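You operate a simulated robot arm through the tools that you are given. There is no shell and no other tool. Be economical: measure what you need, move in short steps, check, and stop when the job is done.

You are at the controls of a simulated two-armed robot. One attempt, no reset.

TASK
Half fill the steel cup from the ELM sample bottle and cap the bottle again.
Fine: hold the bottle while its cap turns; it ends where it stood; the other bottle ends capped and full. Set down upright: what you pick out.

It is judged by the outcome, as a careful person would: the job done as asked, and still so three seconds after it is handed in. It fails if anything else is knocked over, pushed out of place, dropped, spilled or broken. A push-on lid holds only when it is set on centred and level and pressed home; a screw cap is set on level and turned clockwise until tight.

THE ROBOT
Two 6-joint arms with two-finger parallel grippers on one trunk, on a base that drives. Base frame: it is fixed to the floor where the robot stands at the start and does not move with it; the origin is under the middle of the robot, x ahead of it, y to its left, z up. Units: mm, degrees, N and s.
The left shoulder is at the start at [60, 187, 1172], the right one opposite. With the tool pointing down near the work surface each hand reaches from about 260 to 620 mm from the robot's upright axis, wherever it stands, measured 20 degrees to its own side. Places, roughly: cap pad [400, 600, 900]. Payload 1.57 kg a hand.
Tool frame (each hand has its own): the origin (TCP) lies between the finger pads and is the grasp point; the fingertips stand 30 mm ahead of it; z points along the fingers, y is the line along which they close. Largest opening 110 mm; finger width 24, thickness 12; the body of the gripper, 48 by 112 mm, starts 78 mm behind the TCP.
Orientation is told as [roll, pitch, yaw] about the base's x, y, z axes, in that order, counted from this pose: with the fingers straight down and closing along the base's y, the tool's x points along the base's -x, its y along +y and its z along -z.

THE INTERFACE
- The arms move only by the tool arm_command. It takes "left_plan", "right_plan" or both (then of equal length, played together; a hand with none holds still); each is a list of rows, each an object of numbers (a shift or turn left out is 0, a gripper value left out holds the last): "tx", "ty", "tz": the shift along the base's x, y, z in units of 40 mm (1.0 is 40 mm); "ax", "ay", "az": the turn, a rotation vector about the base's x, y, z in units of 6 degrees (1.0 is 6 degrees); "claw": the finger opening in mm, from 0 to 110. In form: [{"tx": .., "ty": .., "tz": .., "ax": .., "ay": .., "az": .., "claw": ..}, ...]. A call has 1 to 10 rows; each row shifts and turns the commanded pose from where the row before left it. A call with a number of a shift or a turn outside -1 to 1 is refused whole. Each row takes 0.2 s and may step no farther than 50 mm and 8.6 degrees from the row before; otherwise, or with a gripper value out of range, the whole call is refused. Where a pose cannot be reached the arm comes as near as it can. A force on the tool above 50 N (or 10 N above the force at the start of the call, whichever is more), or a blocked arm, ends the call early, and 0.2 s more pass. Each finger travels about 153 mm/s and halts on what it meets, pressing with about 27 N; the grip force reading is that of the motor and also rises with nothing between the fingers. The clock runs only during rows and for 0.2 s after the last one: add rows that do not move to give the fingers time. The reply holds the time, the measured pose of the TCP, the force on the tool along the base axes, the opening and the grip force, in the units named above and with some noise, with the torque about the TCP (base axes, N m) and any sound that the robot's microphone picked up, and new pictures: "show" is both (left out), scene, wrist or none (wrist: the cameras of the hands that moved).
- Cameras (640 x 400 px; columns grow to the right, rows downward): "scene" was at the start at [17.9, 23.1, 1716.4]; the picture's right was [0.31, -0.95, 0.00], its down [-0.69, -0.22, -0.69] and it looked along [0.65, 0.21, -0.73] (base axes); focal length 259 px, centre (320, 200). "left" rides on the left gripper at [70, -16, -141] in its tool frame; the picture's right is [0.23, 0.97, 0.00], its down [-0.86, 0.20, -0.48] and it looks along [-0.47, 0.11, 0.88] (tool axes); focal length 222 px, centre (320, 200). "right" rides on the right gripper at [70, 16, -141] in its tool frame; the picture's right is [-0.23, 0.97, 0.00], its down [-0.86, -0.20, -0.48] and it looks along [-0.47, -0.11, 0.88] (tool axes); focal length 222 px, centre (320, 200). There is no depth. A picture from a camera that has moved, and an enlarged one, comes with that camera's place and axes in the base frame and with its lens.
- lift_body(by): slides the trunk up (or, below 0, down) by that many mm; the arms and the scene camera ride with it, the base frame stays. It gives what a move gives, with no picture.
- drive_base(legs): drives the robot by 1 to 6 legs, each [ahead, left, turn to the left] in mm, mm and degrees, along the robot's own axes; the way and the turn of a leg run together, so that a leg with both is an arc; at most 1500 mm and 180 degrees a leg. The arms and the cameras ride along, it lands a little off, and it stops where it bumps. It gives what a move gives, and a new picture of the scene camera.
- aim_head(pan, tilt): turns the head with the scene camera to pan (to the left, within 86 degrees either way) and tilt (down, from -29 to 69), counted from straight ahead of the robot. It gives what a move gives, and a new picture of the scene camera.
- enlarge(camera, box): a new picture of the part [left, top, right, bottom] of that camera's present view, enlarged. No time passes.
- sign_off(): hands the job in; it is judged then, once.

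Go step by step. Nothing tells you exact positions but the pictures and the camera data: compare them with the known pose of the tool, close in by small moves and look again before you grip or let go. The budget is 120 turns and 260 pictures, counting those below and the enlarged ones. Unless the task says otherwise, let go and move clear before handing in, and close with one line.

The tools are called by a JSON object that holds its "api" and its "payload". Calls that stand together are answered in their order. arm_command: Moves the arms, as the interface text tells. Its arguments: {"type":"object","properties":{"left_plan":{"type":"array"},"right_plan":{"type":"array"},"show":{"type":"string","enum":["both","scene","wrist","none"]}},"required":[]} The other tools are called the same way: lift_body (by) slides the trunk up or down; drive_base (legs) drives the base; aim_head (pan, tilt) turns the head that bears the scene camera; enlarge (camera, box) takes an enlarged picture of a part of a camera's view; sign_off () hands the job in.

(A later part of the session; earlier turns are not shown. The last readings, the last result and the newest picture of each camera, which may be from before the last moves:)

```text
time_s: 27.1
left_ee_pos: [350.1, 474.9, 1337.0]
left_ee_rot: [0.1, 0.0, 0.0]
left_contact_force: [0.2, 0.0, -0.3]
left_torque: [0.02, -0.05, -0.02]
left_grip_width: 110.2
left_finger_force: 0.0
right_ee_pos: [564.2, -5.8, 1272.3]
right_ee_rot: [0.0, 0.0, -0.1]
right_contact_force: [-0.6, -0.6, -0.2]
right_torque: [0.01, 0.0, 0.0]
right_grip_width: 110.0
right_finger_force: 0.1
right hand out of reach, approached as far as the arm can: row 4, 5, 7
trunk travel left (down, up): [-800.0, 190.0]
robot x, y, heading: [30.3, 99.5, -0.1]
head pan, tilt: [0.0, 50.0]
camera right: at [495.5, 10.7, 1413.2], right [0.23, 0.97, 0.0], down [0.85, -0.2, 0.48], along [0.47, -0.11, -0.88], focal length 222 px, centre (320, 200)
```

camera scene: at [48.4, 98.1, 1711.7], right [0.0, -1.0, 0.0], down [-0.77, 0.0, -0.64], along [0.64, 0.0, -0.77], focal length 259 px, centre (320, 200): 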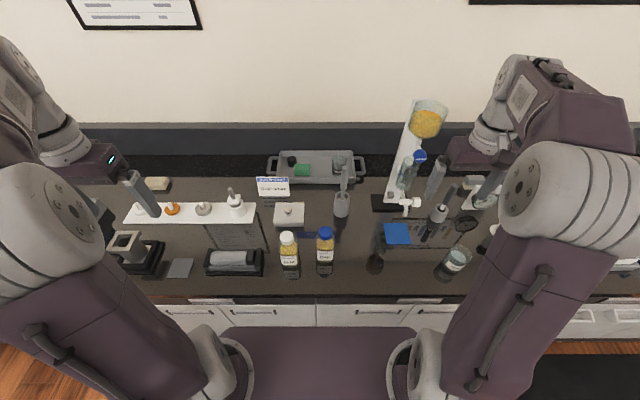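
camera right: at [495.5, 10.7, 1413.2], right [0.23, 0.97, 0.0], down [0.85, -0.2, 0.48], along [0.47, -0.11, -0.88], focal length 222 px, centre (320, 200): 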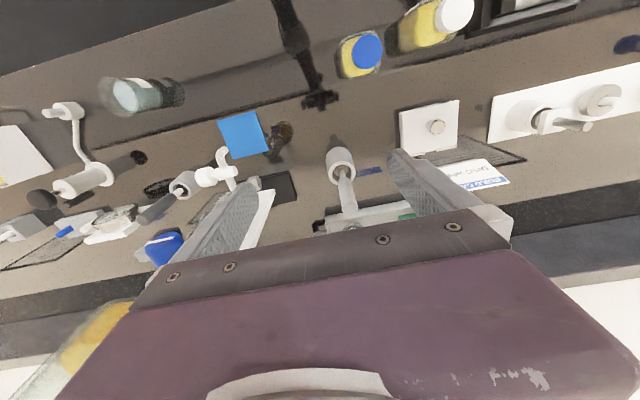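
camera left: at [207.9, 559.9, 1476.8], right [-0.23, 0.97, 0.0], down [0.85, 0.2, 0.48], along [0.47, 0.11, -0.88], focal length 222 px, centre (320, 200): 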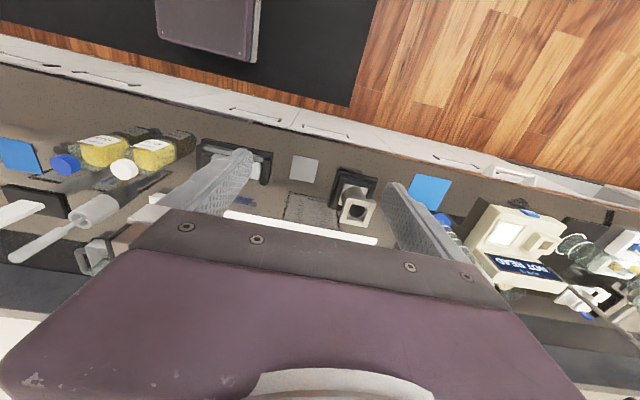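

{"api": "enlarge", "payload": {"camera": "right", "box": [310, 135, 374, 175]}}

{"api": "enlarge", "payload": {"camera": "right", "box": [380, 80, 480, 150]}}

```text
10.00 times, centred on (342, 155) of right
camera zoom: at [495.5, 10.7, 1413.2], right [0.23, 0.97, 0.0], down [0.85, -0.2, 0.48], along [0.47, -0.11, -0.88], focal length 2221 px, centre (100, 650)
```

zoom: 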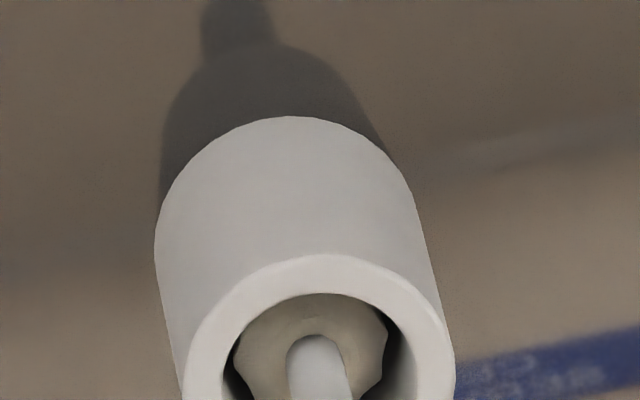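

```text
5.71 times, centred on (430, 115) of right
camera zoom: at [495.5, 10.7, 1413.2], right [0.23, 0.97, 0.0], down [0.85, -0.2, 0.48], along [0.47, -0.11, -0.88], focal length 1269 px, centre (-309, 686)
```

zoom: 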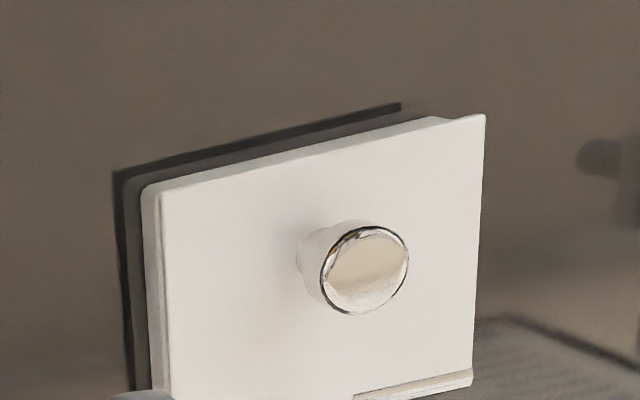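

The grey pot holds a brush with bristles, so it is a brush pot and not a cup. The shiny knob-like thing on the white box needs a closer look.

{"api": "enlarge", "payload": {"camera": "scene", "box": [272, 198, 306, 222]}}

{"api": "enlarge", "payload": {"camera": "right", "box": [420, 112, 452, 134]}}

{"api": "enlarge", "payload": {"camera": "scene", "box": [90, 170, 280, 290]}}

```text
16.00 times, centred on (289, 210) of scene
camera zoom: at [48.7, 96.8, 1711.7], right [0.0, -1.0, 0.0], down [-0.77, 0.0, -0.64], along [0.64, 0.0, -0.77], focal length 4146 px, centre (816, 40)
```

zoom: 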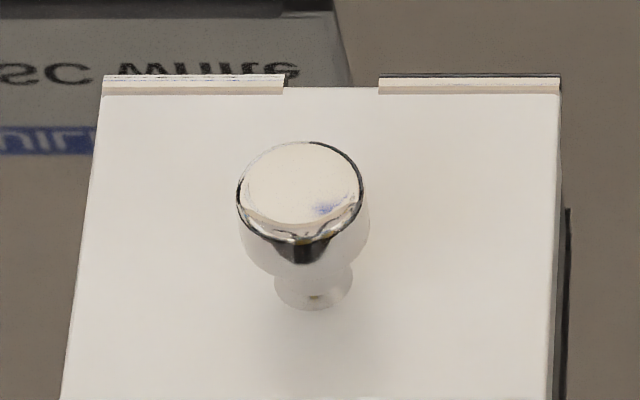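

```text
16.00 times, centred on (436, 123) of right
camera zoom: at [495.5, 10.7, 1413.2], right [0.23, 0.97, 0.0], down [0.85, -0.2, 0.48], along [0.47, -0.11, -0.88], focal length 3554 px, centre (-1536, 1432)
```

zoom: 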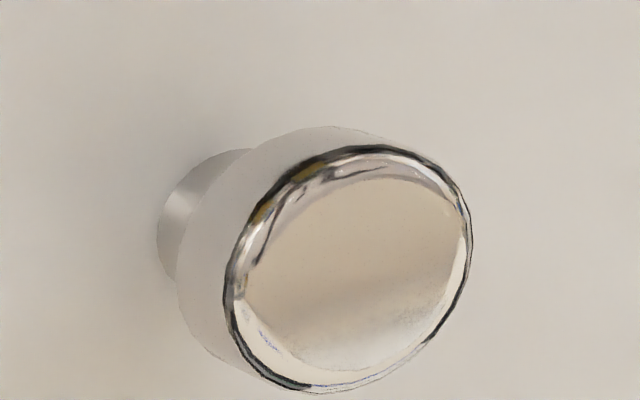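

```text
3.33 times, centred on (185, 230) of scene
camera zoom: at [48.7, 96.8, 1711.7], right [0.0, -1.0, 0.0], down [-0.77, 0.0, -0.64], along [0.64, 0.0, -0.77], focal length 864 px, centre (770, 100)
```

zoom: 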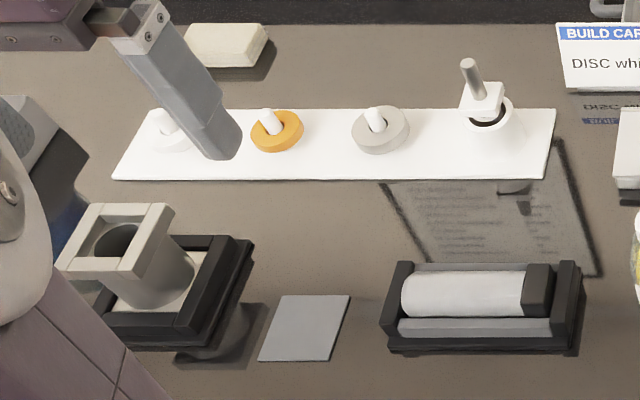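

Triangulating gives a hinged white box with a chrome knob at about (630,213), knob top z≈968; the cup may be inside, to be picked out. I'll look at the box's sides.

{"api": "enlarge", "payload": {"camera": "scene", "box": [265, 195, 313, 232]}}

{"api": "enlarge", "payload": {"camera": "left", "box": [0, 90, 320, 290]}}

```text
10.81 times, centred on (289, 214) of scene
camera zoom: at [48.7, 96.8, 1711.7], right [0.0, -1.0, 0.0], down [-0.77, 0.0, -0.64], along [0.64, 0.0, -0.77], focal length 2802 px, centre (655, 54)
```

zoom: 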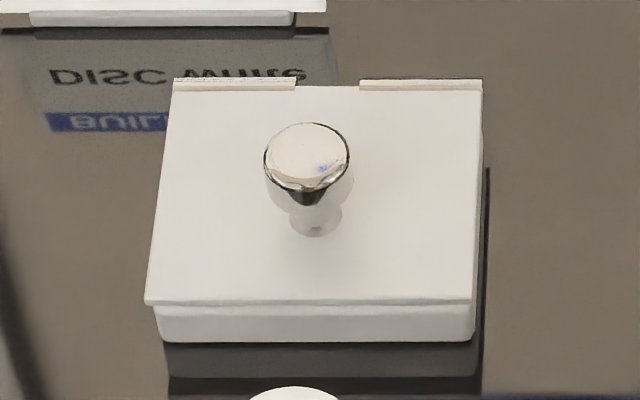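

```text
2.00 times, centred on (160, 190) of left
camera zoom: at [280.3, 458.6, 1477.8], right [-0.23, 0.97, 0.0], down [0.86, 0.2, 0.48], along [0.47, 0.11, -0.88], focal length 444 px, centre (640, 220)
```

zoom: 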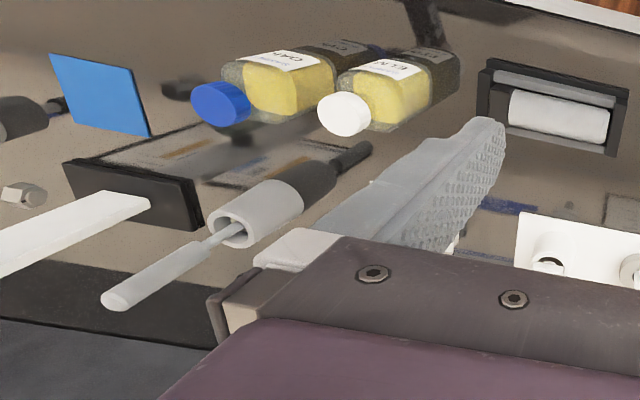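

The box is only about 20 mm deep, too shallow for a cup. With the right arm now inward, I'll check the bench to the right again.

{"api": "arm_command", "payload": {"right_plan": [{"tx": -1}, {"tx": -1, "ty": 0.5}, {"tx": -1, "ty": 0.5}, {"tx": -1, "ty": 0.5}], "show": "none"}}

{"api": "aim_head", "payload": {"pan": -45, "tilt": 40}}

{"api": "aim_head", "payload": {"pan": -70, "tilt": 35}}

```text
time_s: 28.1
left_ee_pos: [349.0, 476.1, 1338.3]
left_ee_rot: [0.1, -0.1, -0.1]
left_contact_force: [0.2, 0.6, -1.2]
left_torque: [0.01, 0.02, -0.03]
left_grip_width: 110.0
left_finger_force: 0.0
right_ee_pos: [538.8, 89.9, 1269.5]
right_ee_rot: [0.0, 0.0, -0.2]
right_contact_force: [0.9, -0.1, 0.3]
right_torque: [-0.04, -0.02, -0.01]
right_grip_width: 110.1
right_finger_force: 0.1
right hand out of reach, approached as far as the arm can: row 1, 2, 3, 4
trunk travel left (down, up): [-800.0, 190.0]
robot x, y, heading: [29.7, 101.1, -0.2]
head pan, tilt: [0.0, 50.0]
```

```text
time_s: 29.3
left_ee_pos: [349.5, 476.0, 1336.5]
left_ee_rot: [0.0, 0.0, -0.2]
left_contact_force: [-0.1, 0.1, 0.1]
left_torque: [-0.02, 0.0, 0.01]
left_grip_width: 109.8
left_finger_force: 0.0
right_ee_pos: [538.8, 88.2, 1268.6]
right_ee_rot: [0.0, 0.1, -0.1]
right_contact_force: [-0.7, 0.1, 0.4]
right_torque: [-0.02, 0.03, 0.0]
right_grip_width: 110.1
right_finger_force: 0.2
trunk travel left (down, up): [-800.0, 190.0]
robot x, y, heading: [31.2, 100.7, 0.0]
head pan, tilt: [-45.0, 40.0]
camera scene: at [31.5, 38.0, 1725.8], right [-0.71, -0.71, 0.0], down [-0.45, 0.45, -0.77], along [0.54, -0.54, -0.64], focal length 259 px, centre (320, 200)
```

scene: 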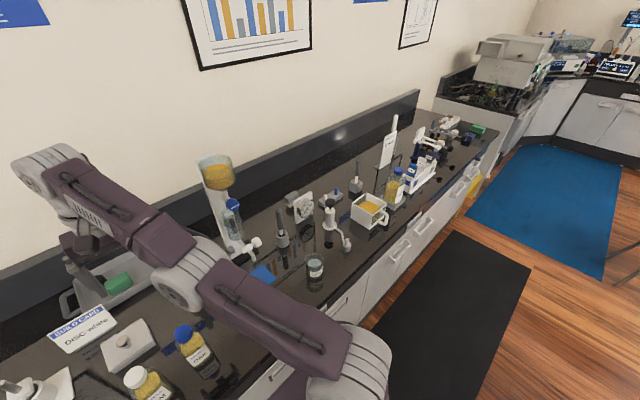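

```text
time_s: 30.1
left_ee_pos: [349.1, 475.6, 1337.9]
left_ee_rot: [0.0, 0.0, -0.1]
left_contact_force: [-0.6, -0.2, -0.4]
left_torque: [0.01, 0.0, -0.01]
left_grip_width: 109.9
left_finger_force: 0.1
right_ee_pos: [537.7, 89.3, 1268.2]
right_ee_rot: [0.0, -0.1, -0.1]
right_contact_force: [-0.1, 0.0, 0.2]
right_torque: [0.03, 0.0, -0.02]
right_grip_width: 110.1
right_finger_force: 0.1
trunk travel left (down, up): [-800.0, 190.0]
robot x, y, heading: [30.0, 99.7, -0.2]
head pan, tilt: [-70.0, 35.0]
camera scene: at [1.6, 15.2, 1733.4], right [-0.94, -0.34, 0.0], down [-0.2, 0.54, -0.82], along [0.28, -0.77, -0.57], focal length 259 px, centre (320, 200)
```

scene: 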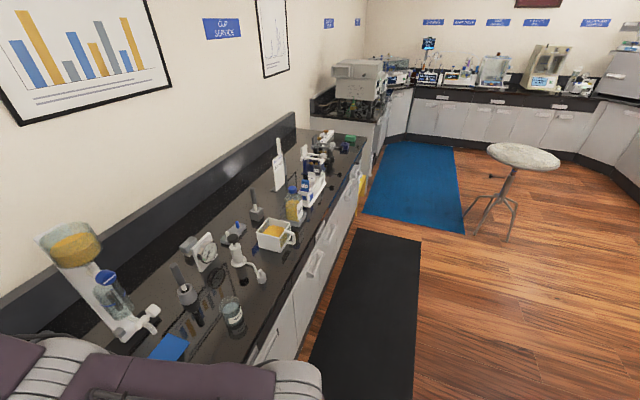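

{"api": "enlarge", "payload": {"camera": "scene", "box": [160, 130, 370, 340]}}

{"api": "enlarge", "payload": {"camera": "scene", "box": [380, 40, 640, 140]}}

{"api": "arm_command", "payload": {"right_plan": [{"ty": -1}, {"ty": -1}, {"ty": -1}, {"ty": -1}, {"ty": -1}, {"ty": -1}, {"tx": -1}, {"tx": -1}, {}], "show": "none"}}

```text
1.90 times, centred on (265, 235) of scene
camera zoom: at [1.6, 15.2, 1733.4], right [-0.94, -0.34, 0.0], down [-0.2, 0.54, -0.82], along [0.28, -0.77, -0.57], focal length 494 px, centre (425, 133)
```

zoom: 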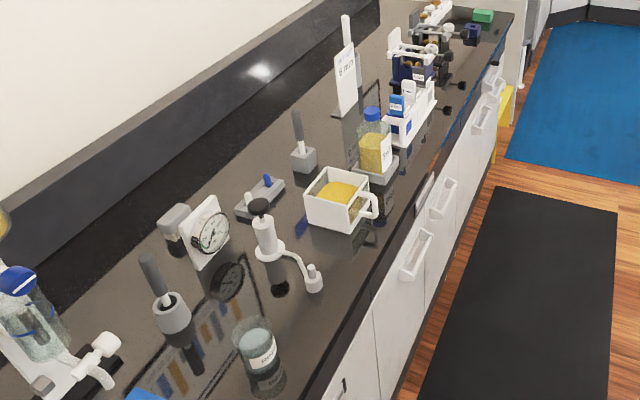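

```text
2.46 times, centred on (510, 90) of scene
camera zoom: at [1.6, 15.2, 1733.4], right [-0.94, -0.34, 0.0], down [-0.2, 0.54, -0.82], along [0.28, -0.77, -0.57], focal length 638 px, centre (-148, 471)
```

zoom: 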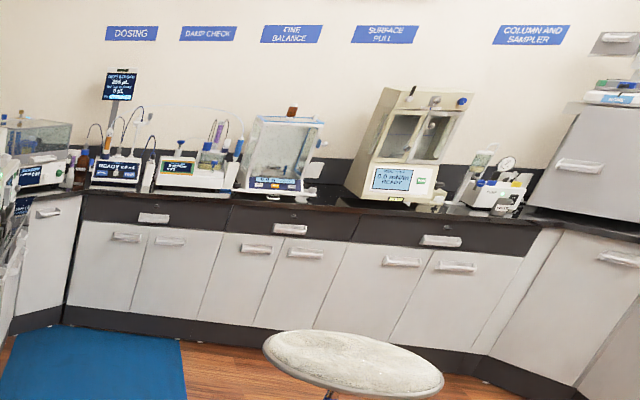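

```text
time_s: 32.1
left_ee_pos: [350.6, 474.7, 1336.9]
left_ee_rot: [0.0, 0.0, -0.1]
left_contact_force: [0.4, 0.3, -0.1]
left_torque: [-0.01, 0.01, 0.0]
left_grip_width: 110.1
left_finger_force: 0.1
right_ee_pos: [493.3, -144.4, 1267.8]
right_ee_rot: [-0.1, -0.1, -0.1]
right_contact_force: [0.8, 0.6, -0.5]
right_torque: [-0.01, 0.01, 0.01]
right_grip_width: 110.1
right_finger_force: 0.1
right hand out of reach, approached as far as the arm can: row 1, 2, 3, 4
trunk travel left (down, up): [-800.0, 190.0]
robot x, y, heading: [27.5, 96.6, -0.1]
head pan, tilt: [-70.0, 35.0]
```

No steel cup stands on the bench in view, but the cabinet fronts below have drawer handles. I'll back off and look at them.

{"api": "drive_base", "payload": {"legs": [[-700, -100, 0]]}}

{"api": "aim_head", "payload": {"pan": 0, "tilt": 45}}

```text
time_s: 36.1
left_ee_pos: [-349.5, 373.7, 1340.2]
left_ee_rot: [0.2, -0.1, -1.0]
left_contact_force: [-0.9, -0.2, -0.4]
left_torque: [-0.01, -0.07, -0.03]
left_grip_width: 110.1
left_finger_force: 0.0
right_ee_pos: [-215.5, -246.1, 1271.8]
right_ee_rot: [0.0, -0.1, -0.9]
right_contact_force: [-0.9, -0.3, 0.1]
right_torque: [-0.01, -0.08, -0.01]
right_grip_width: 110.1
right_finger_force: 0.1
trunk travel left (down, up): [-800.0, 190.0]
robot x, y, heading: [-672.1, 6.3, -1.1]
head pan, tilt: [-70.0, 35.0]
camera scene: at [-679.4, -80.5, 1736.0], right [-0.95, -0.33, 0.01], down [-0.2, 0.54, -0.82], along [0.26, -0.77, -0.58], focal length 259 px, centre (320, 200)
```

scene: 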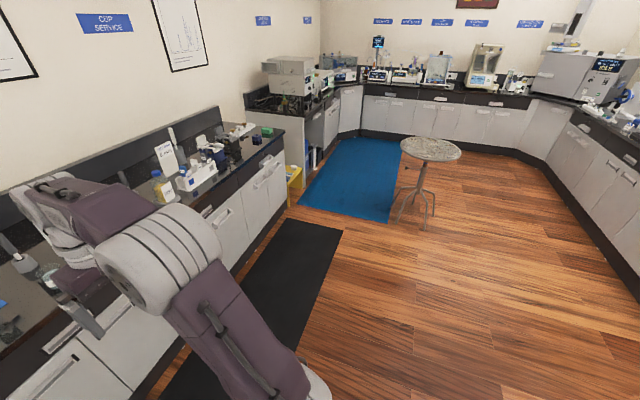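

```text
time_s: 37.5
left_ee_pos: [-360.1, 375.5, 1343.7]
left_ee_rot: [0.1, -0.8, -1.0]
left_contact_force: [0.6, 0.1, 0.3]
left_torque: [-0.01, -0.02, -0.02]
left_grip_width: 109.8
left_finger_force: 0.1
right_ee_pos: [-224.4, -244.2, 1276.6]
right_ee_rot: [0.0, -0.7, -0.9]
right_contact_force: [0.7, -1.2, 0.3]
right_torque: [-0.02, 0.04, -0.01]
right_grip_width: 110.1
right_finger_force: 0.1
trunk travel left (down, up): [-800.0, 190.0]
robot x, y, heading: [-663.8, 5.8, -0.8]
head pan, tilt: [0.0, 45.0]
camera scene: at [-627.0, 2.0, 1719.6], right [-0.02, -1.0, 0.0], down [-0.71, 0.01, -0.7], along [0.7, -0.01, -0.71], focal length 259 px, centre (320, 200)
```

scene: 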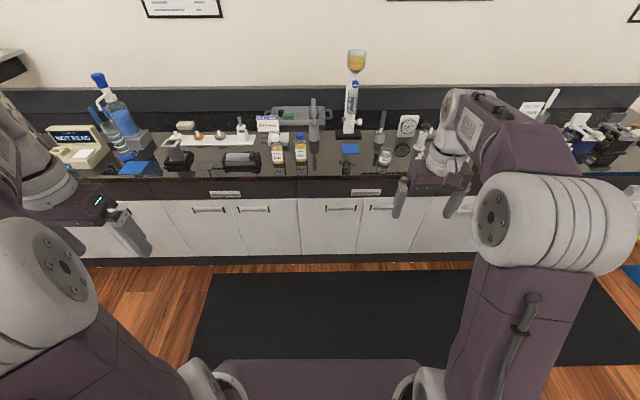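

There are two dark drawers with white handles under the bench, and doors below them. I'll zoom in for labels.

{"api": "enlarge", "payload": {"camera": "scene", "box": [150, 160, 300, 260]}}

{"api": "enlarge", "payload": {"camera": "scene", "box": [290, 160, 440, 260]}}

{"api": "enlarge", "payload": {"camera": "scene", "box": [160, 90, 460, 185]}}

```text
4.00 times, centred on (225, 210) of scene
camera zoom: at [-627.0, 2.0, 1719.6], right [-0.02, -1.0, 0.0], down [-0.71, 0.01, -0.7], along [0.7, -0.01, -0.71], focal length 1037 px, centre (700, 160)
```

zoom: 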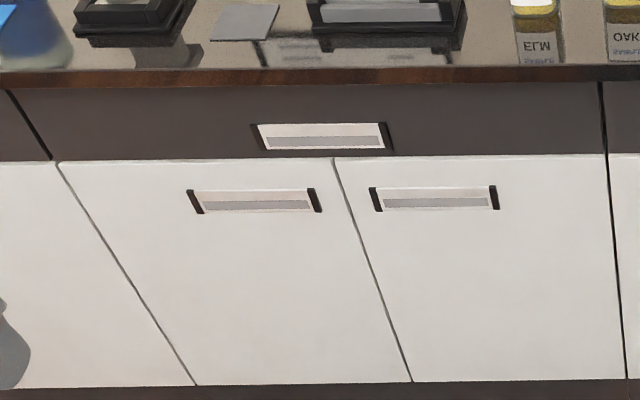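

```text
4.00 times, centred on (365, 210) of scene
camera zoom: at [-627.0, 2.0, 1719.6], right [-0.02, -1.0, 0.0], down [-0.71, 0.01, -0.7], along [0.7, -0.01, -0.71], focal length 1037 px, centre (140, 160)
```

zoom: 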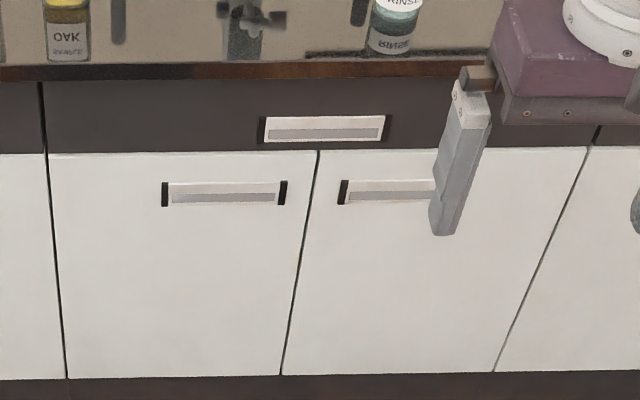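

```text
2.13 times, centred on (310, 138) of scene
camera zoom: at [-627.0, 2.0, 1719.6], right [-0.02, -1.0, 0.0], down [-0.71, 0.01, -0.7], along [0.7, -0.01, -0.71], focal length 553 px, centre (341, 333)
```

zoom: 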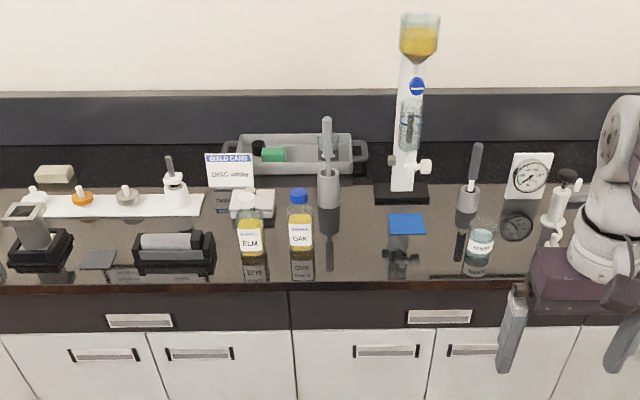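

One thing stands out: the black cradle at about (430,330) holds a steel-looking cylinder on its side, which could be a cup to pick out and set upright. I'll zoom in on it.

{"api": "enlarge", "payload": {"camera": "scene", "box": [215, 145, 270, 178]}}

{"api": "drive_base", "payload": {"legs": [[700, 150, 1]]}}

{"api": "aim_head", "payload": {"pan": 0, "tilt": 55}}

```text
11.64 times, centred on (242, 162) of scene
camera zoom: at [-627.0, 2.0, 1719.6], right [-0.02, -1.0, 0.0], down [-0.71, 0.01, -0.7], along [0.7, -0.01, -0.71], focal length 3016 px, centre (1222, 648)
```

zoom: 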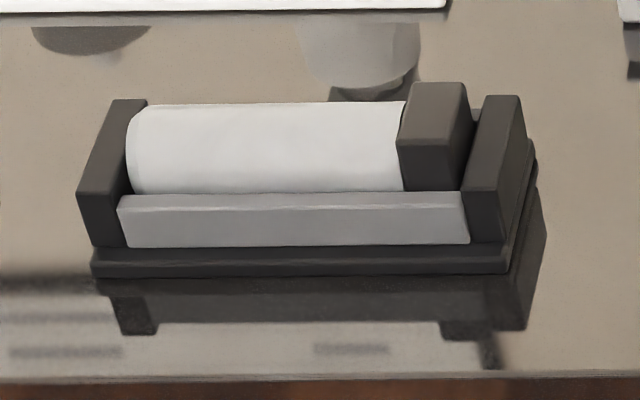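

```text
time_s: 41.4
left_ee_pos: [322.0, 531.7, 1341.9]
left_ee_rot: [0.1, -0.9, 0.5]
left_contact_force: [0.8, 0.5, -0.1]
left_torque: [0.01, -0.01, 0.0]
left_grip_width: 110.0
left_finger_force: 0.1
right_ee_pos: [471.7, -85.1, 1276.7]
right_ee_rot: [0.1, -1.1, 0.5]
right_contact_force: [-0.5, 0.3, -0.4]
right_torque: [0.01, 0.02, -0.02]
right_grip_width: 110.0
right_finger_force: 0.1
trunk travel left (down, up): [-800.0, 190.0]
robot x, y, heading: [22.4, 151.8, 0.7]
head pan, tilt: [0.0, 45.0]
camera scene: at [48.4, 151.8, 1718.6], right [0.01, -1.0, 0.0], down [-0.71, -0.01, -0.71], along [0.71, 0.01, -0.71], focal length 259 px, centre (320, 200)
```

scene: 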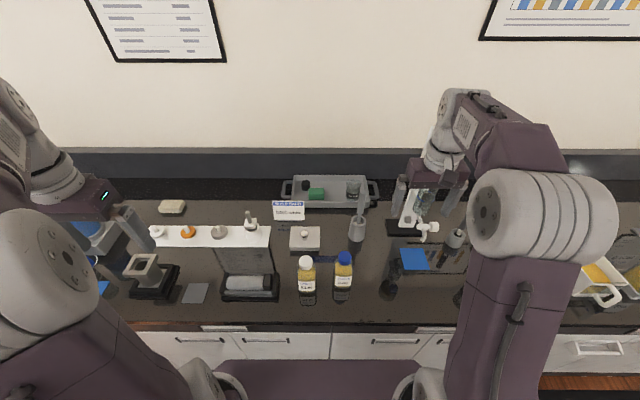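

```text
time_s: 42.1
left_ee_pos: [323.8, 531.3, 1340.7]
left_ee_rot: [0.1, -0.9, 0.4]
left_contact_force: [-0.4, 0.0, 0.0]
left_torque: [-0.01, 0.02, 0.02]
left_grip_width: 110.3
left_finger_force: 0.0
right_ee_pos: [474.4, -85.3, 1275.5]
right_ee_rot: [-0.1, -0.8, 0.5]
right_contact_force: [0.1, 0.0, -0.5]
right_torque: [0.01, 0.02, -0.02]
right_grip_width: 110.3
right_finger_force: 0.0
trunk travel left (down, up): [-800.0, 190.0]
robot x, y, heading: [27.9, 150.5, 0.9]
head pan, tilt: [0.0, 55.0]
camera scene: at [40.8, 152.1, 1705.2], right [0.01, -1.0, 0.0], down [-0.82, -0.01, -0.57], along [0.57, 0.0, -0.82], focal length 259 px, centre (320, 200)
```

scene: 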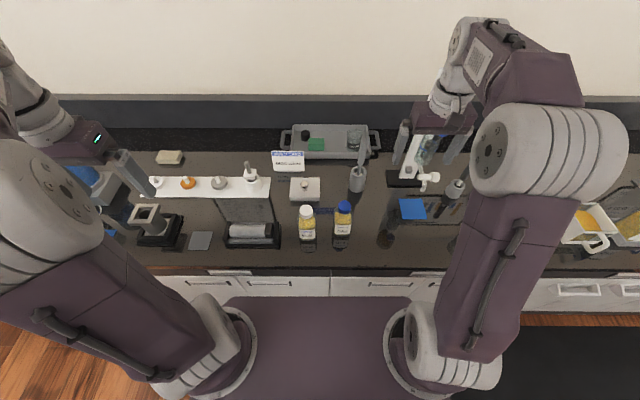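

{"api": "enlarge", "payload": {"camera": "scene", "box": [215, 210, 290, 256]}}

{"api": "arm_command", "payload": {"left_plan": [{"ty": -1}, {"ty": -1}, {"ty": -1}, {"ty": -1, "tx": 1}, {"ty": -0.7, "tx": 0.5}, {}], "show": "wrist"}}

{"api": "enlarge", "payload": {"camera": "left", "box": [270, 60, 450, 200]}}

```text
8.53 times, centred on (252, 233) of scene
camera zoom: at [40.8, 152.1, 1705.2], right [0.01, -1.0, 0.0], down [-0.82, -0.01, -0.57], along [0.57, 0.0, -0.82], focal length 2212 px, centre (896, -82)
```

zoom: 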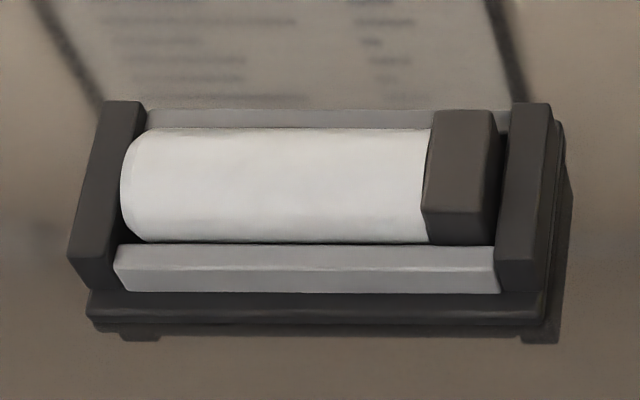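

```text
refused: row 4 steps farther than a row can; nothing moved
```

```text
2.86 times, centred on (360, 130) of left
camera zoom: at [251.9, 515.2, 1480.7], right [-0.24, 0.97, 0.0], down [0.85, 0.21, 0.49], along [0.48, 0.11, -0.87], focal length 635 px, centre (206, 400)
```

zoom: 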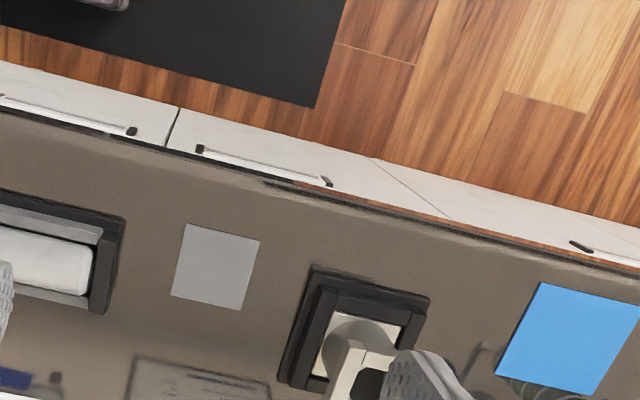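

The cradle holds a closed cell, not a cup. I'll check the left part of the bench and the shelf more closely before opening anything.

{"api": "aim_head", "payload": {"pan": 65, "tilt": 30}}

{"api": "enlarge", "payload": {"camera": "scene", "box": [190, 80, 350, 190]}}

{"api": "enlarge", "payload": {"camera": "scene", "box": [230, 160, 380, 270]}}

```text
time_s: 43.5
left_ee_pos: [323.2, 532.4, 1340.4]
left_ee_rot: [0.1, -0.9, 0.5]
left_contact_force: [0.1, 0.8, -0.5]
left_torque: [-0.02, 0.0, -0.02]
left_grip_width: 110.0
left_finger_force: 0.0
right_ee_pos: [473.7, -84.3, 1275.3]
right_ee_rot: [0.0, -0.9, 0.5]
right_contact_force: [-0.2, -0.6, -0.3]
right_torque: [0.02, -0.04, 0.02]
right_grip_width: 109.9
right_finger_force: 0.1
trunk travel left (down, up): [-800.0, 190.0]
robot x, y, heading: [28.0, 155.0, 0.4]
head pan, tilt: [65.0, 30.0]
camera scene: at [6.1, 233.7, 1741.2], right [0.91, -0.42, 0.0], down [-0.21, -0.45, -0.87], along [0.36, 0.79, -0.5], focal length 259 px, centre (320, 200)
```

scene: 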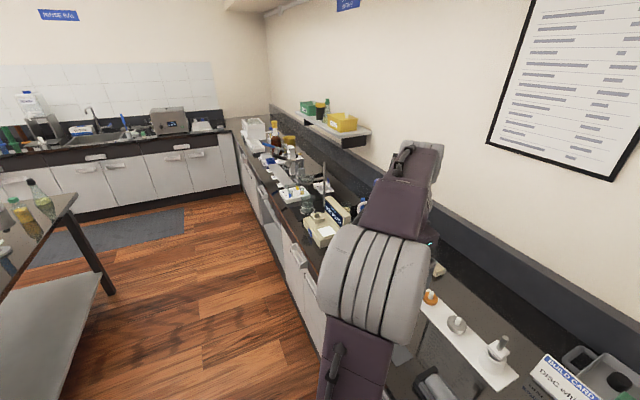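

```text
3.64 times, centred on (270, 135) of scene
camera zoom: at [6.1, 233.7, 1741.2], right [0.91, -0.42, 0.0], down [-0.21, -0.45, -0.87], along [0.36, 0.79, -0.5], focal length 942 px, centre (502, 436)
```

zoom: 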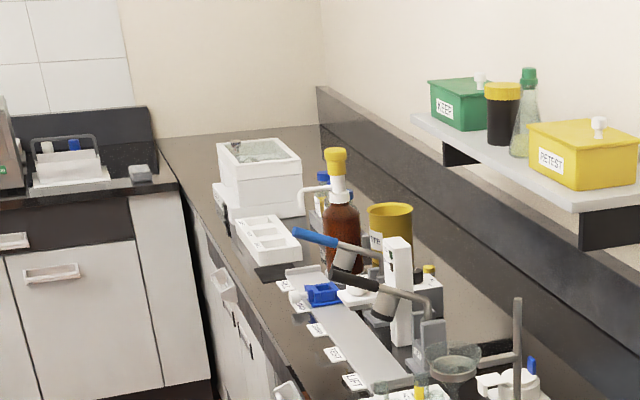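

```text
3.64 times, centred on (305, 215) of scene
camera zoom: at [6.1, 233.7, 1741.2], right [0.91, -0.42, 0.0], down [-0.21, -0.45, -0.87], along [0.36, 0.79, -0.5], focal length 942 px, centre (374, 146)
```

zoom: 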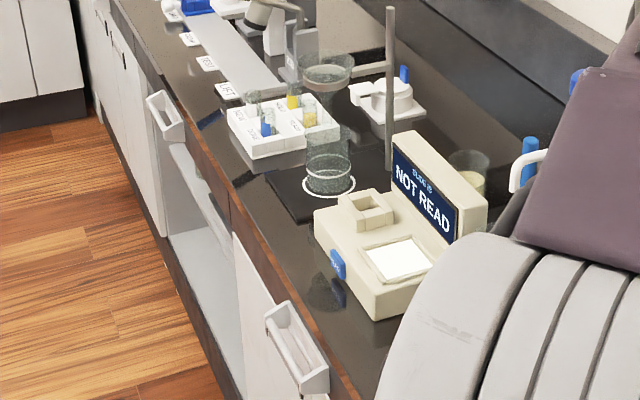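

{"api": "aim_head", "payload": {"pan": 10, "tilt": 50}}

{"api": "enlarge", "payload": {"camera": "scene", "box": [270, 170, 320, 215]}}

{"api": "enlarge", "payload": {"camera": "scene", "box": [310, 140, 420, 220]}}

```text
time_s: 44.7
left_ee_pos: [323.3, 531.5, 1341.8]
left_ee_rot: [0.2, -0.9, 0.5]
left_contact_force: [0.3, 0.4, -0.3]
left_torque: [0.0, 0.02, -0.01]
left_grip_width: 110.2
left_finger_force: 0.1
right_ee_pos: [473.9, -85.6, 1275.1]
right_ee_rot: [0.0, -0.9, 0.5]
right_contact_force: [-0.8, -0.1, -0.1]
right_torque: [0.02, -0.03, 0.0]
right_grip_width: 109.8
right_finger_force: 0.0
trunk travel left (down, up): [-800.0, 190.0]
robot x, y, heading: [28.7, 152.2, 0.4]
head pan, tilt: [10.0, 50.0]
camera scene: at [44.1, 165.6, 1711.7], right [0.18, -0.98, 0.0], down [-0.75, -0.14, -0.64], along [0.63, 0.12, -0.77], focal length 259 px, centre (320, 200)
```

scene: 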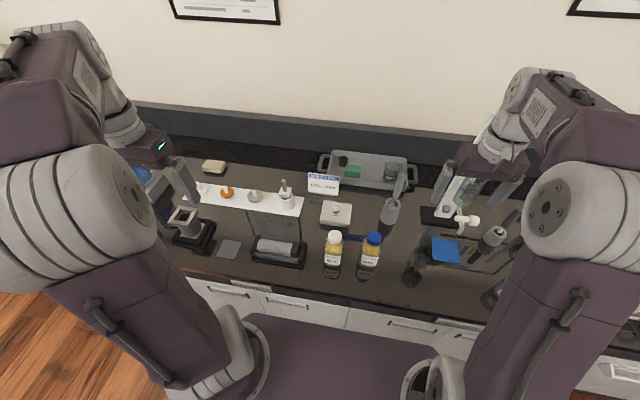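

```text
8.89 times, centred on (295, 192) of scene
camera zoom: at [44.1, 165.6, 1711.7], right [0.18, -0.98, 0.0], down [-0.75, -0.14, -0.64], along [0.63, 0.12, -0.77], focal length 2304 px, centre (542, 267)
```

zoom: 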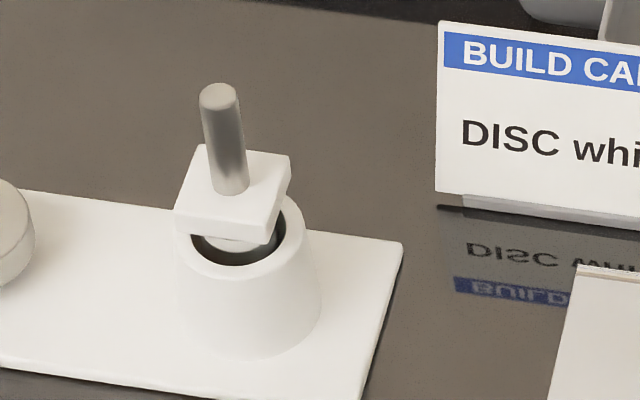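

```text
5.00 times, centred on (365, 180) of scene
camera zoom: at [44.1, 165.6, 1711.7], right [0.18, -0.98, 0.0], down [-0.75, -0.14, -0.64], along [0.63, 0.12, -0.77], focal length 1296 px, centre (95, 300)
```

zoom: 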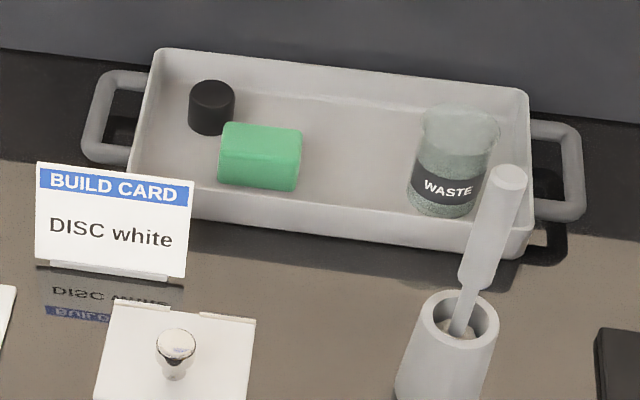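

Nothing visible on the bench is a steel cup, so it is most likely in one of the two drawers in front of me. I'll back off, lower the trunk and inspect the drawer fronts.

{"api": "drive_base", "payload": {"legs": [[-500, -30, -0.5]]}}

{"api": "lift_body", "payload": {"by": -350}}

{"api": "aim_head", "payload": {"pan": 0, "tilt": 30}}

```text
time_s: 47.7
left_ee_pos: [-175.0, 497.5, 1342.4]
left_ee_rot: [0.0, -0.8, 0.1]
left_contact_force: [-0.4, 0.6, 0.1]
left_torque: [0.02, 0.02, -0.02]
left_grip_width: 110.1
left_finger_force: 0.1
right_ee_pos: [-27.8, -119.9, 1274.6]
right_ee_rot: [0.0, -0.8, 0.0]
right_contact_force: [-0.1, 1.0, -0.5]
right_torque: [0.0, -0.01, 0.02]
right_grip_width: 110.1
right_finger_force: 0.0
trunk travel left (down, up): [-800.0, 190.0]
robot x, y, heading: [-476.6, 122.8, 0.3]
head pan, tilt: [10.0, 50.0]
camera scene: at [-456.3, 133.2, 1711.6], right [0.17, -0.98, 0.0], down [-0.76, -0.13, -0.64], along [0.63, 0.11, -0.77], focal length 259 px, centre (320, 200)
```

scene: 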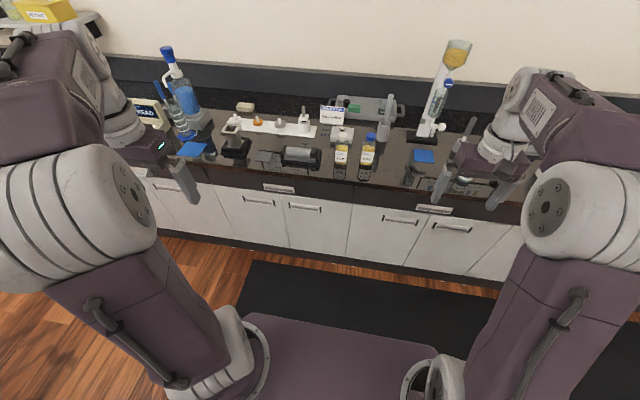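

```text
time_s: 51.1
left_ee_pos: [-176.1, 497.6, 991.8]
left_ee_rot: [0.0, -0.9, 0.1]
left_contact_force: [0.2, -0.3, -0.2]
left_torque: [0.03, -0.02, -0.01]
left_grip_width: 109.8
left_finger_force: 0.1
right_ee_pos: [-31.0, -119.3, 925.3]
right_ee_rot: [0.1, -0.9, 0.1]
right_contact_force: [-0.4, 1.1, -0.3]
right_torque: [-0.01, 0.01, 0.01]
right_grip_width: 110.1
right_finger_force: 0.0
trunk travel left (down, up): [-450.0, 540.0]
robot x, y, heading: [-476.1, 120.8, 0.1]
head pan, tilt: [10.0, 50.0]
```

```text
time_s: 51.9
left_ee_pos: [-175.8, 497.6, 990.6]
left_ee_rot: [0.1, -1.0, 0.1]
left_contact_force: [-0.1, -0.8, -0.1]
left_torque: [-0.02, 0.03, -0.01]
left_grip_width: 109.8
left_finger_force: 0.1
right_ee_pos: [-30.4, -119.7, 924.8]
right_ee_rot: [0.0, -0.9, 0.0]
right_contact_force: [-0.1, 0.1, -0.3]
right_torque: [0.0, 0.02, 0.02]
right_grip_width: 110.2
right_finger_force: 0.1
trunk travel left (down, up): [-450.0, 540.0]
robot x, y, heading: [-477.0, 119.8, 0.2]
head pan, tilt: [0.0, 30.0]
camera scene: at [-443.5, 119.8, 1391.1], right [0.0, -1.0, 0.0], down [-0.5, 0.0, -0.87], along [0.87, 0.0, -0.5], focal length 259 px, centre (320, 200)
```

scene: 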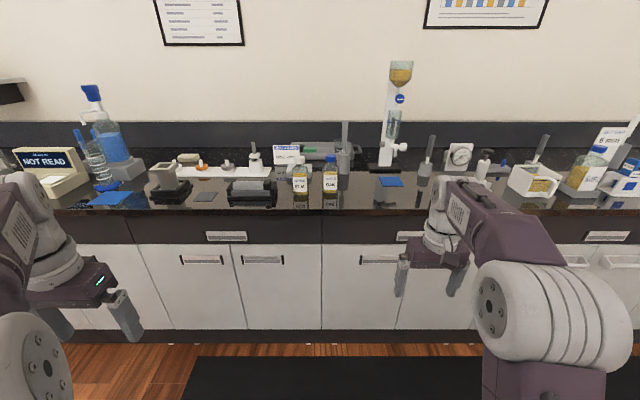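

{"api": "enlarge", "payload": {"camera": "scene", "box": [140, 205, 330, 340]}}

{"api": "enlarge", "payload": {"camera": "scene", "box": [140, 130, 420, 215]}}

{"api": "enlarge", "payload": {"camera": "scene", "box": [400, 130, 640, 280]}}

```text
2.96 times, centred on (235, 272) of scene
camera zoom: at [-443.5, 119.8, 1391.1], right [0.0, -1.0, 0.0], down [-0.5, 0.0, -0.87], along [0.87, 0.0, -0.5], focal length 768 px, centre (572, -15)
```

zoom: 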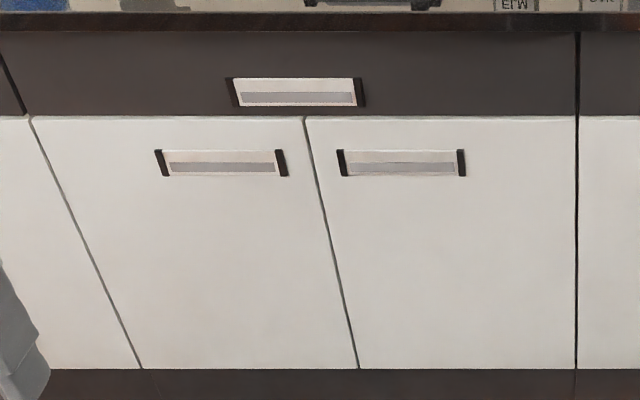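

```text
2.29 times, centred on (280, 172) of scene
camera zoom: at [-443.5, 119.8, 1391.1], right [0.0, -1.0, 0.0], down [-0.5, 0.0, -0.87], along [0.87, 0.0, -0.5], focal length 592 px, centre (411, 263)
```

zoom: 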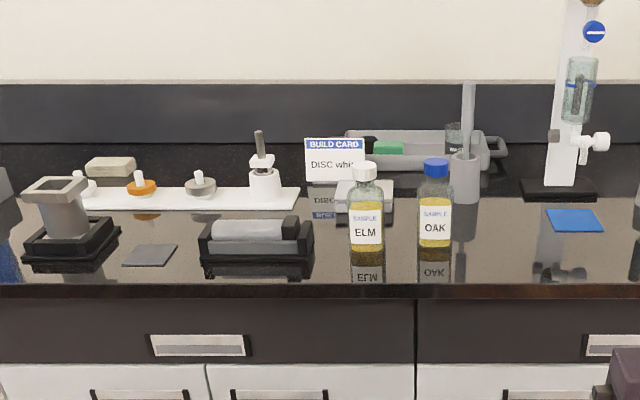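

```text
2.67 times, centred on (520, 205) of scene
camera zoom: at [-443.5, 119.8, 1391.1], right [0.0, -1.0, 0.0], down [-0.5, 0.0, -0.87], along [0.87, 0.0, -0.5], focal length 691 px, centre (-213, 187)
```

zoom: 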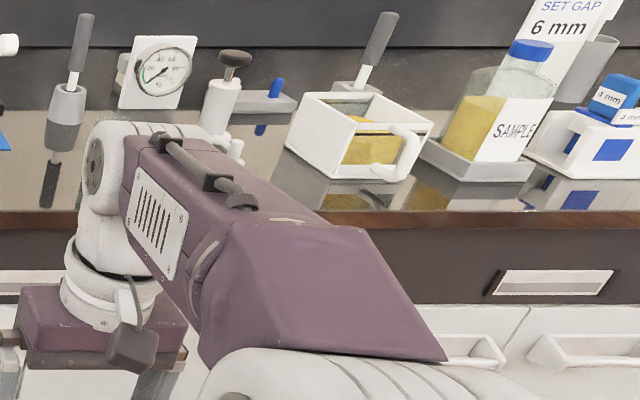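

{"api": "enlarge", "payload": {"camera": "scene", "box": [140, 150, 200, 215]}}

{"api": "enlarge", "payload": {"camera": "scene", "box": [270, 140, 370, 200]}}

{"api": "enlarge", "payload": {"camera": "scene", "box": [0, 80, 160, 215]}}

```text
6.15 times, centred on (170, 182) of scene
camera zoom: at [-443.5, 119.8, 1391.1], right [0.0, -1.0, 0.0], down [-0.5, 0.0, -0.87], along [0.87, 0.0, -0.5], focal length 1595 px, centre (1243, 308)
```

zoom: 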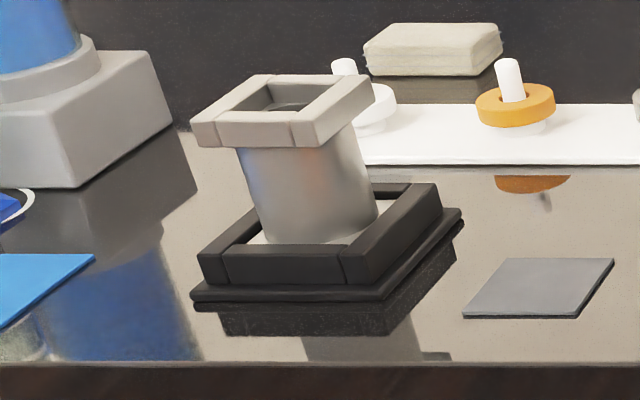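

```text
6.40 times, centred on (320, 170) of scene
camera zoom: at [-443.5, 119.8, 1391.1], right [0.0, -1.0, 0.0], down [-0.5, 0.0, -0.87], along [0.87, 0.0, -0.5], focal length 1659 px, centre (320, 392)
```

zoom: 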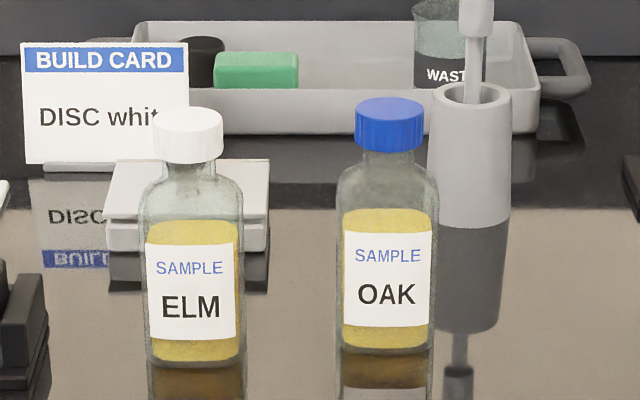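

```text
2.96 times, centred on (80, 148) of scene
camera zoom: at [-443.5, 119.8, 1391.1], right [0.0, -1.0, 0.0], down [-0.5, 0.0, -0.87], along [0.87, 0.0, -0.5], focal length 768 px, centre (1031, 356)
```

zoom: 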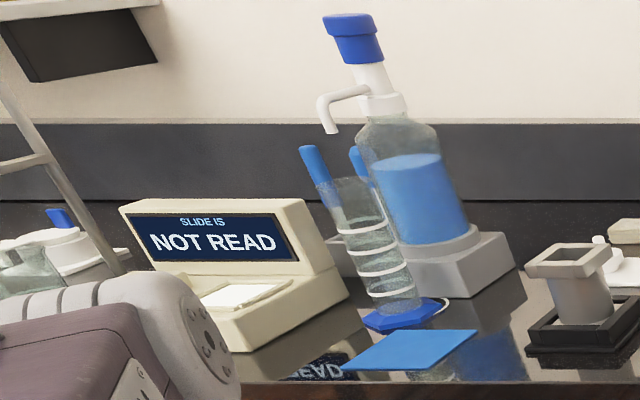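

The enlarged view settles it: the cylinder in the black nest at about (464,711) shows brushed-metal reflections. It is the steel cup, with a square collar and its top near z≈1014. The left hand will hold and pour ELM while the right hand unscrews and keeps the cap, so I'll turn the left hand to point forward with its camera on top.

{"api": "lift_body", "payload": {"by": 350}}

{"api": "arm_command", "payload": {"left_plan": [{"ax": 1, "az": -1, "claw": 110}, {"ax": 1, "az": -1}, {"ax": 1, "az": -1}, {"ax": 1, "az": -1}, {"ax": 1, "az": -1}, {"ax": 1, "az": -1}, {"ax": 1, "az": -1}], "show": "none"}}

{"api": "arm_command", "payload": {"left_plan": [{"ax": 1, "az": -1}, {"ax": 1, "az": -1}, {"ax": 1, "az": -1}, {"ax": 1, "az": -1}, {"ax": 1, "az": -1}, {"ax": 1, "az": -1}, {"ax": 1, "az": -1}], "show": "none"}}

{"api": "arm_command", "payload": {"left_plan": [{"ax": 1, "az": -1}, {"ax": 1, "az": -1}, {"ax": 1, "az": -1}, {"ax": 1, "az": -1}, {"ax": 1, "az": -1}, {"ax": 1, "az": -1}, {"ax": 1, "az": -1}, {"ax": 0.21, "az": -0.21}], "show": "both"}}

```text
time_s: 55.3
left_ee_pos: [-175.6, 497.2, 1340.9]
left_ee_rot: [0.1, -1.0, 0.2]
left_contact_force: [0.1, 0.1, 0.4]
left_torque: [0.01, -0.04, -0.01]
left_grip_width: 109.7
left_finger_force: 0.0
right_ee_pos: [-31.3, -119.1, 1274.8]
right_ee_rot: [0.0, -0.9, 0.0]
right_contact_force: [-1.0, -0.3, -0.1]
right_torque: [0.02, 0.02, 0.0]
right_grip_width: 109.9
right_finger_force: 0.0
trunk travel left (down, up): [-800.0, 190.0]
robot x, y, heading: [-476.2, 123.9, -0.2]
head pan, tilt: [0.0, 30.0]
```

```text
time_s: 56.9
left_ee_pos: [-163.2, 500.1, 1339.9]
left_ee_rot: [38.8, 13.6, -39.5]
left_contact_force: [-0.4, 0.4, 0.0]
left_torque: [-0.01, 0.01, 0.02]
left_grip_width: 110.1
left_finger_force: 0.1
left hand out of reach, approached as far as the arm can: row 7
right_ee_pos: [-28.5, -119.7, 1275.5]
right_ee_rot: [-0.1, -0.9, 0.1]
right_contact_force: [0.4, -1.0, -0.5]
right_torque: [0.0, 0.01, 0.01]
right_grip_width: 110.1
right_finger_force: 0.0
trunk travel left (down, up): [-800.0, 190.0]
robot x, y, heading: [-473.4, 123.8, 0.2]
head pan, tilt: [0.0, 30.0]
```

```text
time_s: 58.5
left_ee_pos: [-80.4, 521.3, 1349.0]
left_ee_rot: [66.1, 47.1, -68.8]
left_contact_force: [0.3, -0.4, 0.4]
left_torque: [0.01, -0.03, 0.01]
left_grip_width: 110.1
left_finger_force: 0.0
left hand out of reach, approached as far as the arm can: row 1, 2, 3, 4, 5, 6, 7
right_ee_pos: [-30.2, -119.0, 1275.4]
right_ee_rot: [0.0, -0.8, 0.0]
right_contact_force: [-0.1, 0.1, 0.8]
right_torque: [0.01, -0.01, 0.01]
right_grip_width: 109.9
right_finger_force: 0.0
trunk travel left (down, up): [-800.0, 190.0]
robot x, y, heading: [-475.8, 121.5, 0.2]
head pan, tilt: [0.0, 30.0]
```

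```text
time_s: 60.3
left_ee_pos: [-14.6, 281.6, 1417.7]
left_ee_rot: [1.6, 89.2, -178.0]
left_contact_force: [0.5, 0.1, -0.2]
left_torque: [0.01, -0.02, 0.01]
left_grip_width: 109.8
left_finger_force: 0.1
left hand out of reach, approached as far as the arm can: row 1, 2, 3, 4, 5, 6, 7, 8
right_ee_pos: [-30.7, -119.6, 1274.1]
right_ee_rot: [0.0, -1.0, 0.0]
right_contact_force: [-0.4, 0.1, -0.8]
right_torque: [-0.02, 0.0, -0.02]
right_grip_width: 109.9
right_finger_force: 0.0
trunk travel left (down, up): [-800.0, 190.0]
robot x, y, heading: [-475.0, 120.8, -0.2]
head pan, tilt: [0.0, 30.0]
camera scene: at [-443.6, 119.7, 1741.2], right [0.0, -1.0, 0.0], down [-0.5, 0.0, -0.87], along [0.87, 0.0, -0.5], focal length 259 px, centre (320, 200)
camera left: at [-153.9, 298.2, 1489.6], right [0.01, -0.97, 0.23], down [-0.49, -0.2, -0.85], along [0.87, -0.11, -0.48], focal length 222 px, centre (320, 200)
```

scene: 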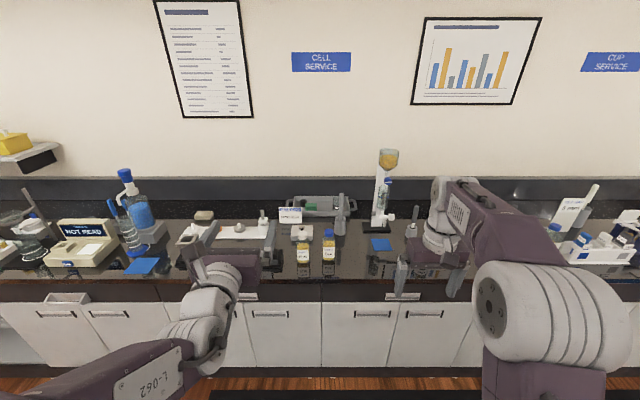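
left: 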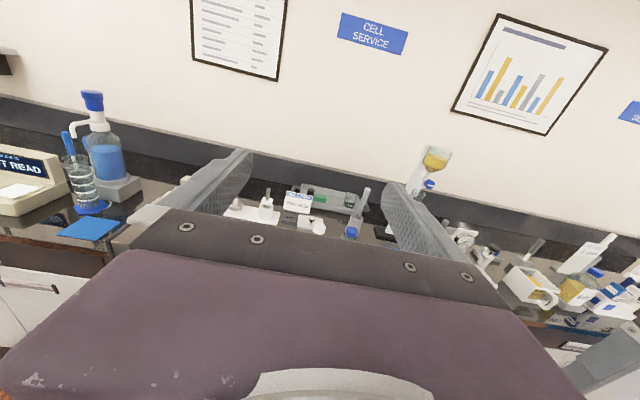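

The left hand now points forward with its camera on top. I'll try the reach for the bottle-holding height here in free space before driving in.

{"api": "arm_command", "payload": {"left_plan": [{"tz": -1, "tx": 0.3}, {"tz": -1, "tx": 0.3}, {"tz": -1, "tx": 0.3}, {"tz": -1, "tx": 0.3}, {"tz": -1, "tx": 0.3}, {"tz": -1, "tx": 0.3}, {"tz": -1, "tx": 0.3}, {"tz": -1}, {"tz": -1}, {"tz": -1}], "show": "none"}}

{"api": "arm_command", "payload": {"left_plan": [{"ty": -1}, {"ty": -1}, {"ty": -1}, {"ty": -1}, {"tz": -1}, {}, {}], "show": "scene"}}

```text
time_s: 62.5
left_ee_pos: [81.1, 239.8, 1032.9]
left_ee_rot: [9.2, 89.2, -170.4]
left_contact_force: [0.8, -0.2, -0.3]
left_torque: [-0.02, 0.01, -0.02]
left_grip_width: 110.3
left_finger_force: 0.0
left hand out of reach, approached as far as the arm can: row 1, 2, 3, 4, 5, 6
right_ee_pos: [-29.4, -120.4, 1275.1]
right_ee_rot: [0.0, -0.8, 0.0]
right_contact_force: [-0.3, 0.2, 0.9]
right_torque: [0.0, 0.01, 0.03]
right_grip_width: 110.1
right_finger_force: 0.0
trunk travel left (down, up): [-800.0, 190.0]
robot x, y, heading: [-474.3, 123.8, 0.0]
head pan, tilt: [0.0, 30.0]
```

```text
time_s: 64.1
left_ee_pos: [81.2, 81.6, 993.1]
left_ee_rot: [6.0, 89.0, -174.1]
left_contact_force: [-0.1, -0.4, 0.5]
left_torque: [-0.01, 0.0, 0.02]
left_grip_width: 109.8
left_finger_force: 0.0
right_ee_pos: [-31.1, -120.2, 1275.2]
right_ee_rot: [0.0, -0.9, 0.0]
right_contact_force: [0.6, 0.5, 0.5]
right_torque: [0.01, 0.0, 0.01]
right_grip_width: 110.2
right_finger_force: 0.1
trunk travel left (down, up): [-800.0, 190.0]
robot x, y, heading: [-474.3, 124.1, -0.0]
head pan, tilt: [0.0, 30.0]
camera scene: at [-443.9, 118.9, 1741.2], right [0.0, -1.0, 0.0], down [-0.5, 0.0, -0.87], along [0.87, 0.0, -0.5], focal length 259 px, centre (320, 200)
```

scene: 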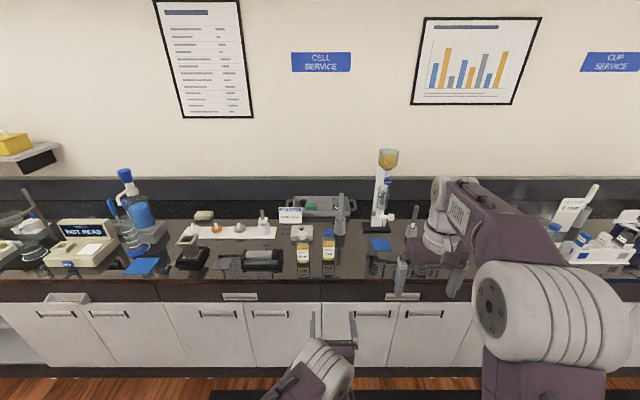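

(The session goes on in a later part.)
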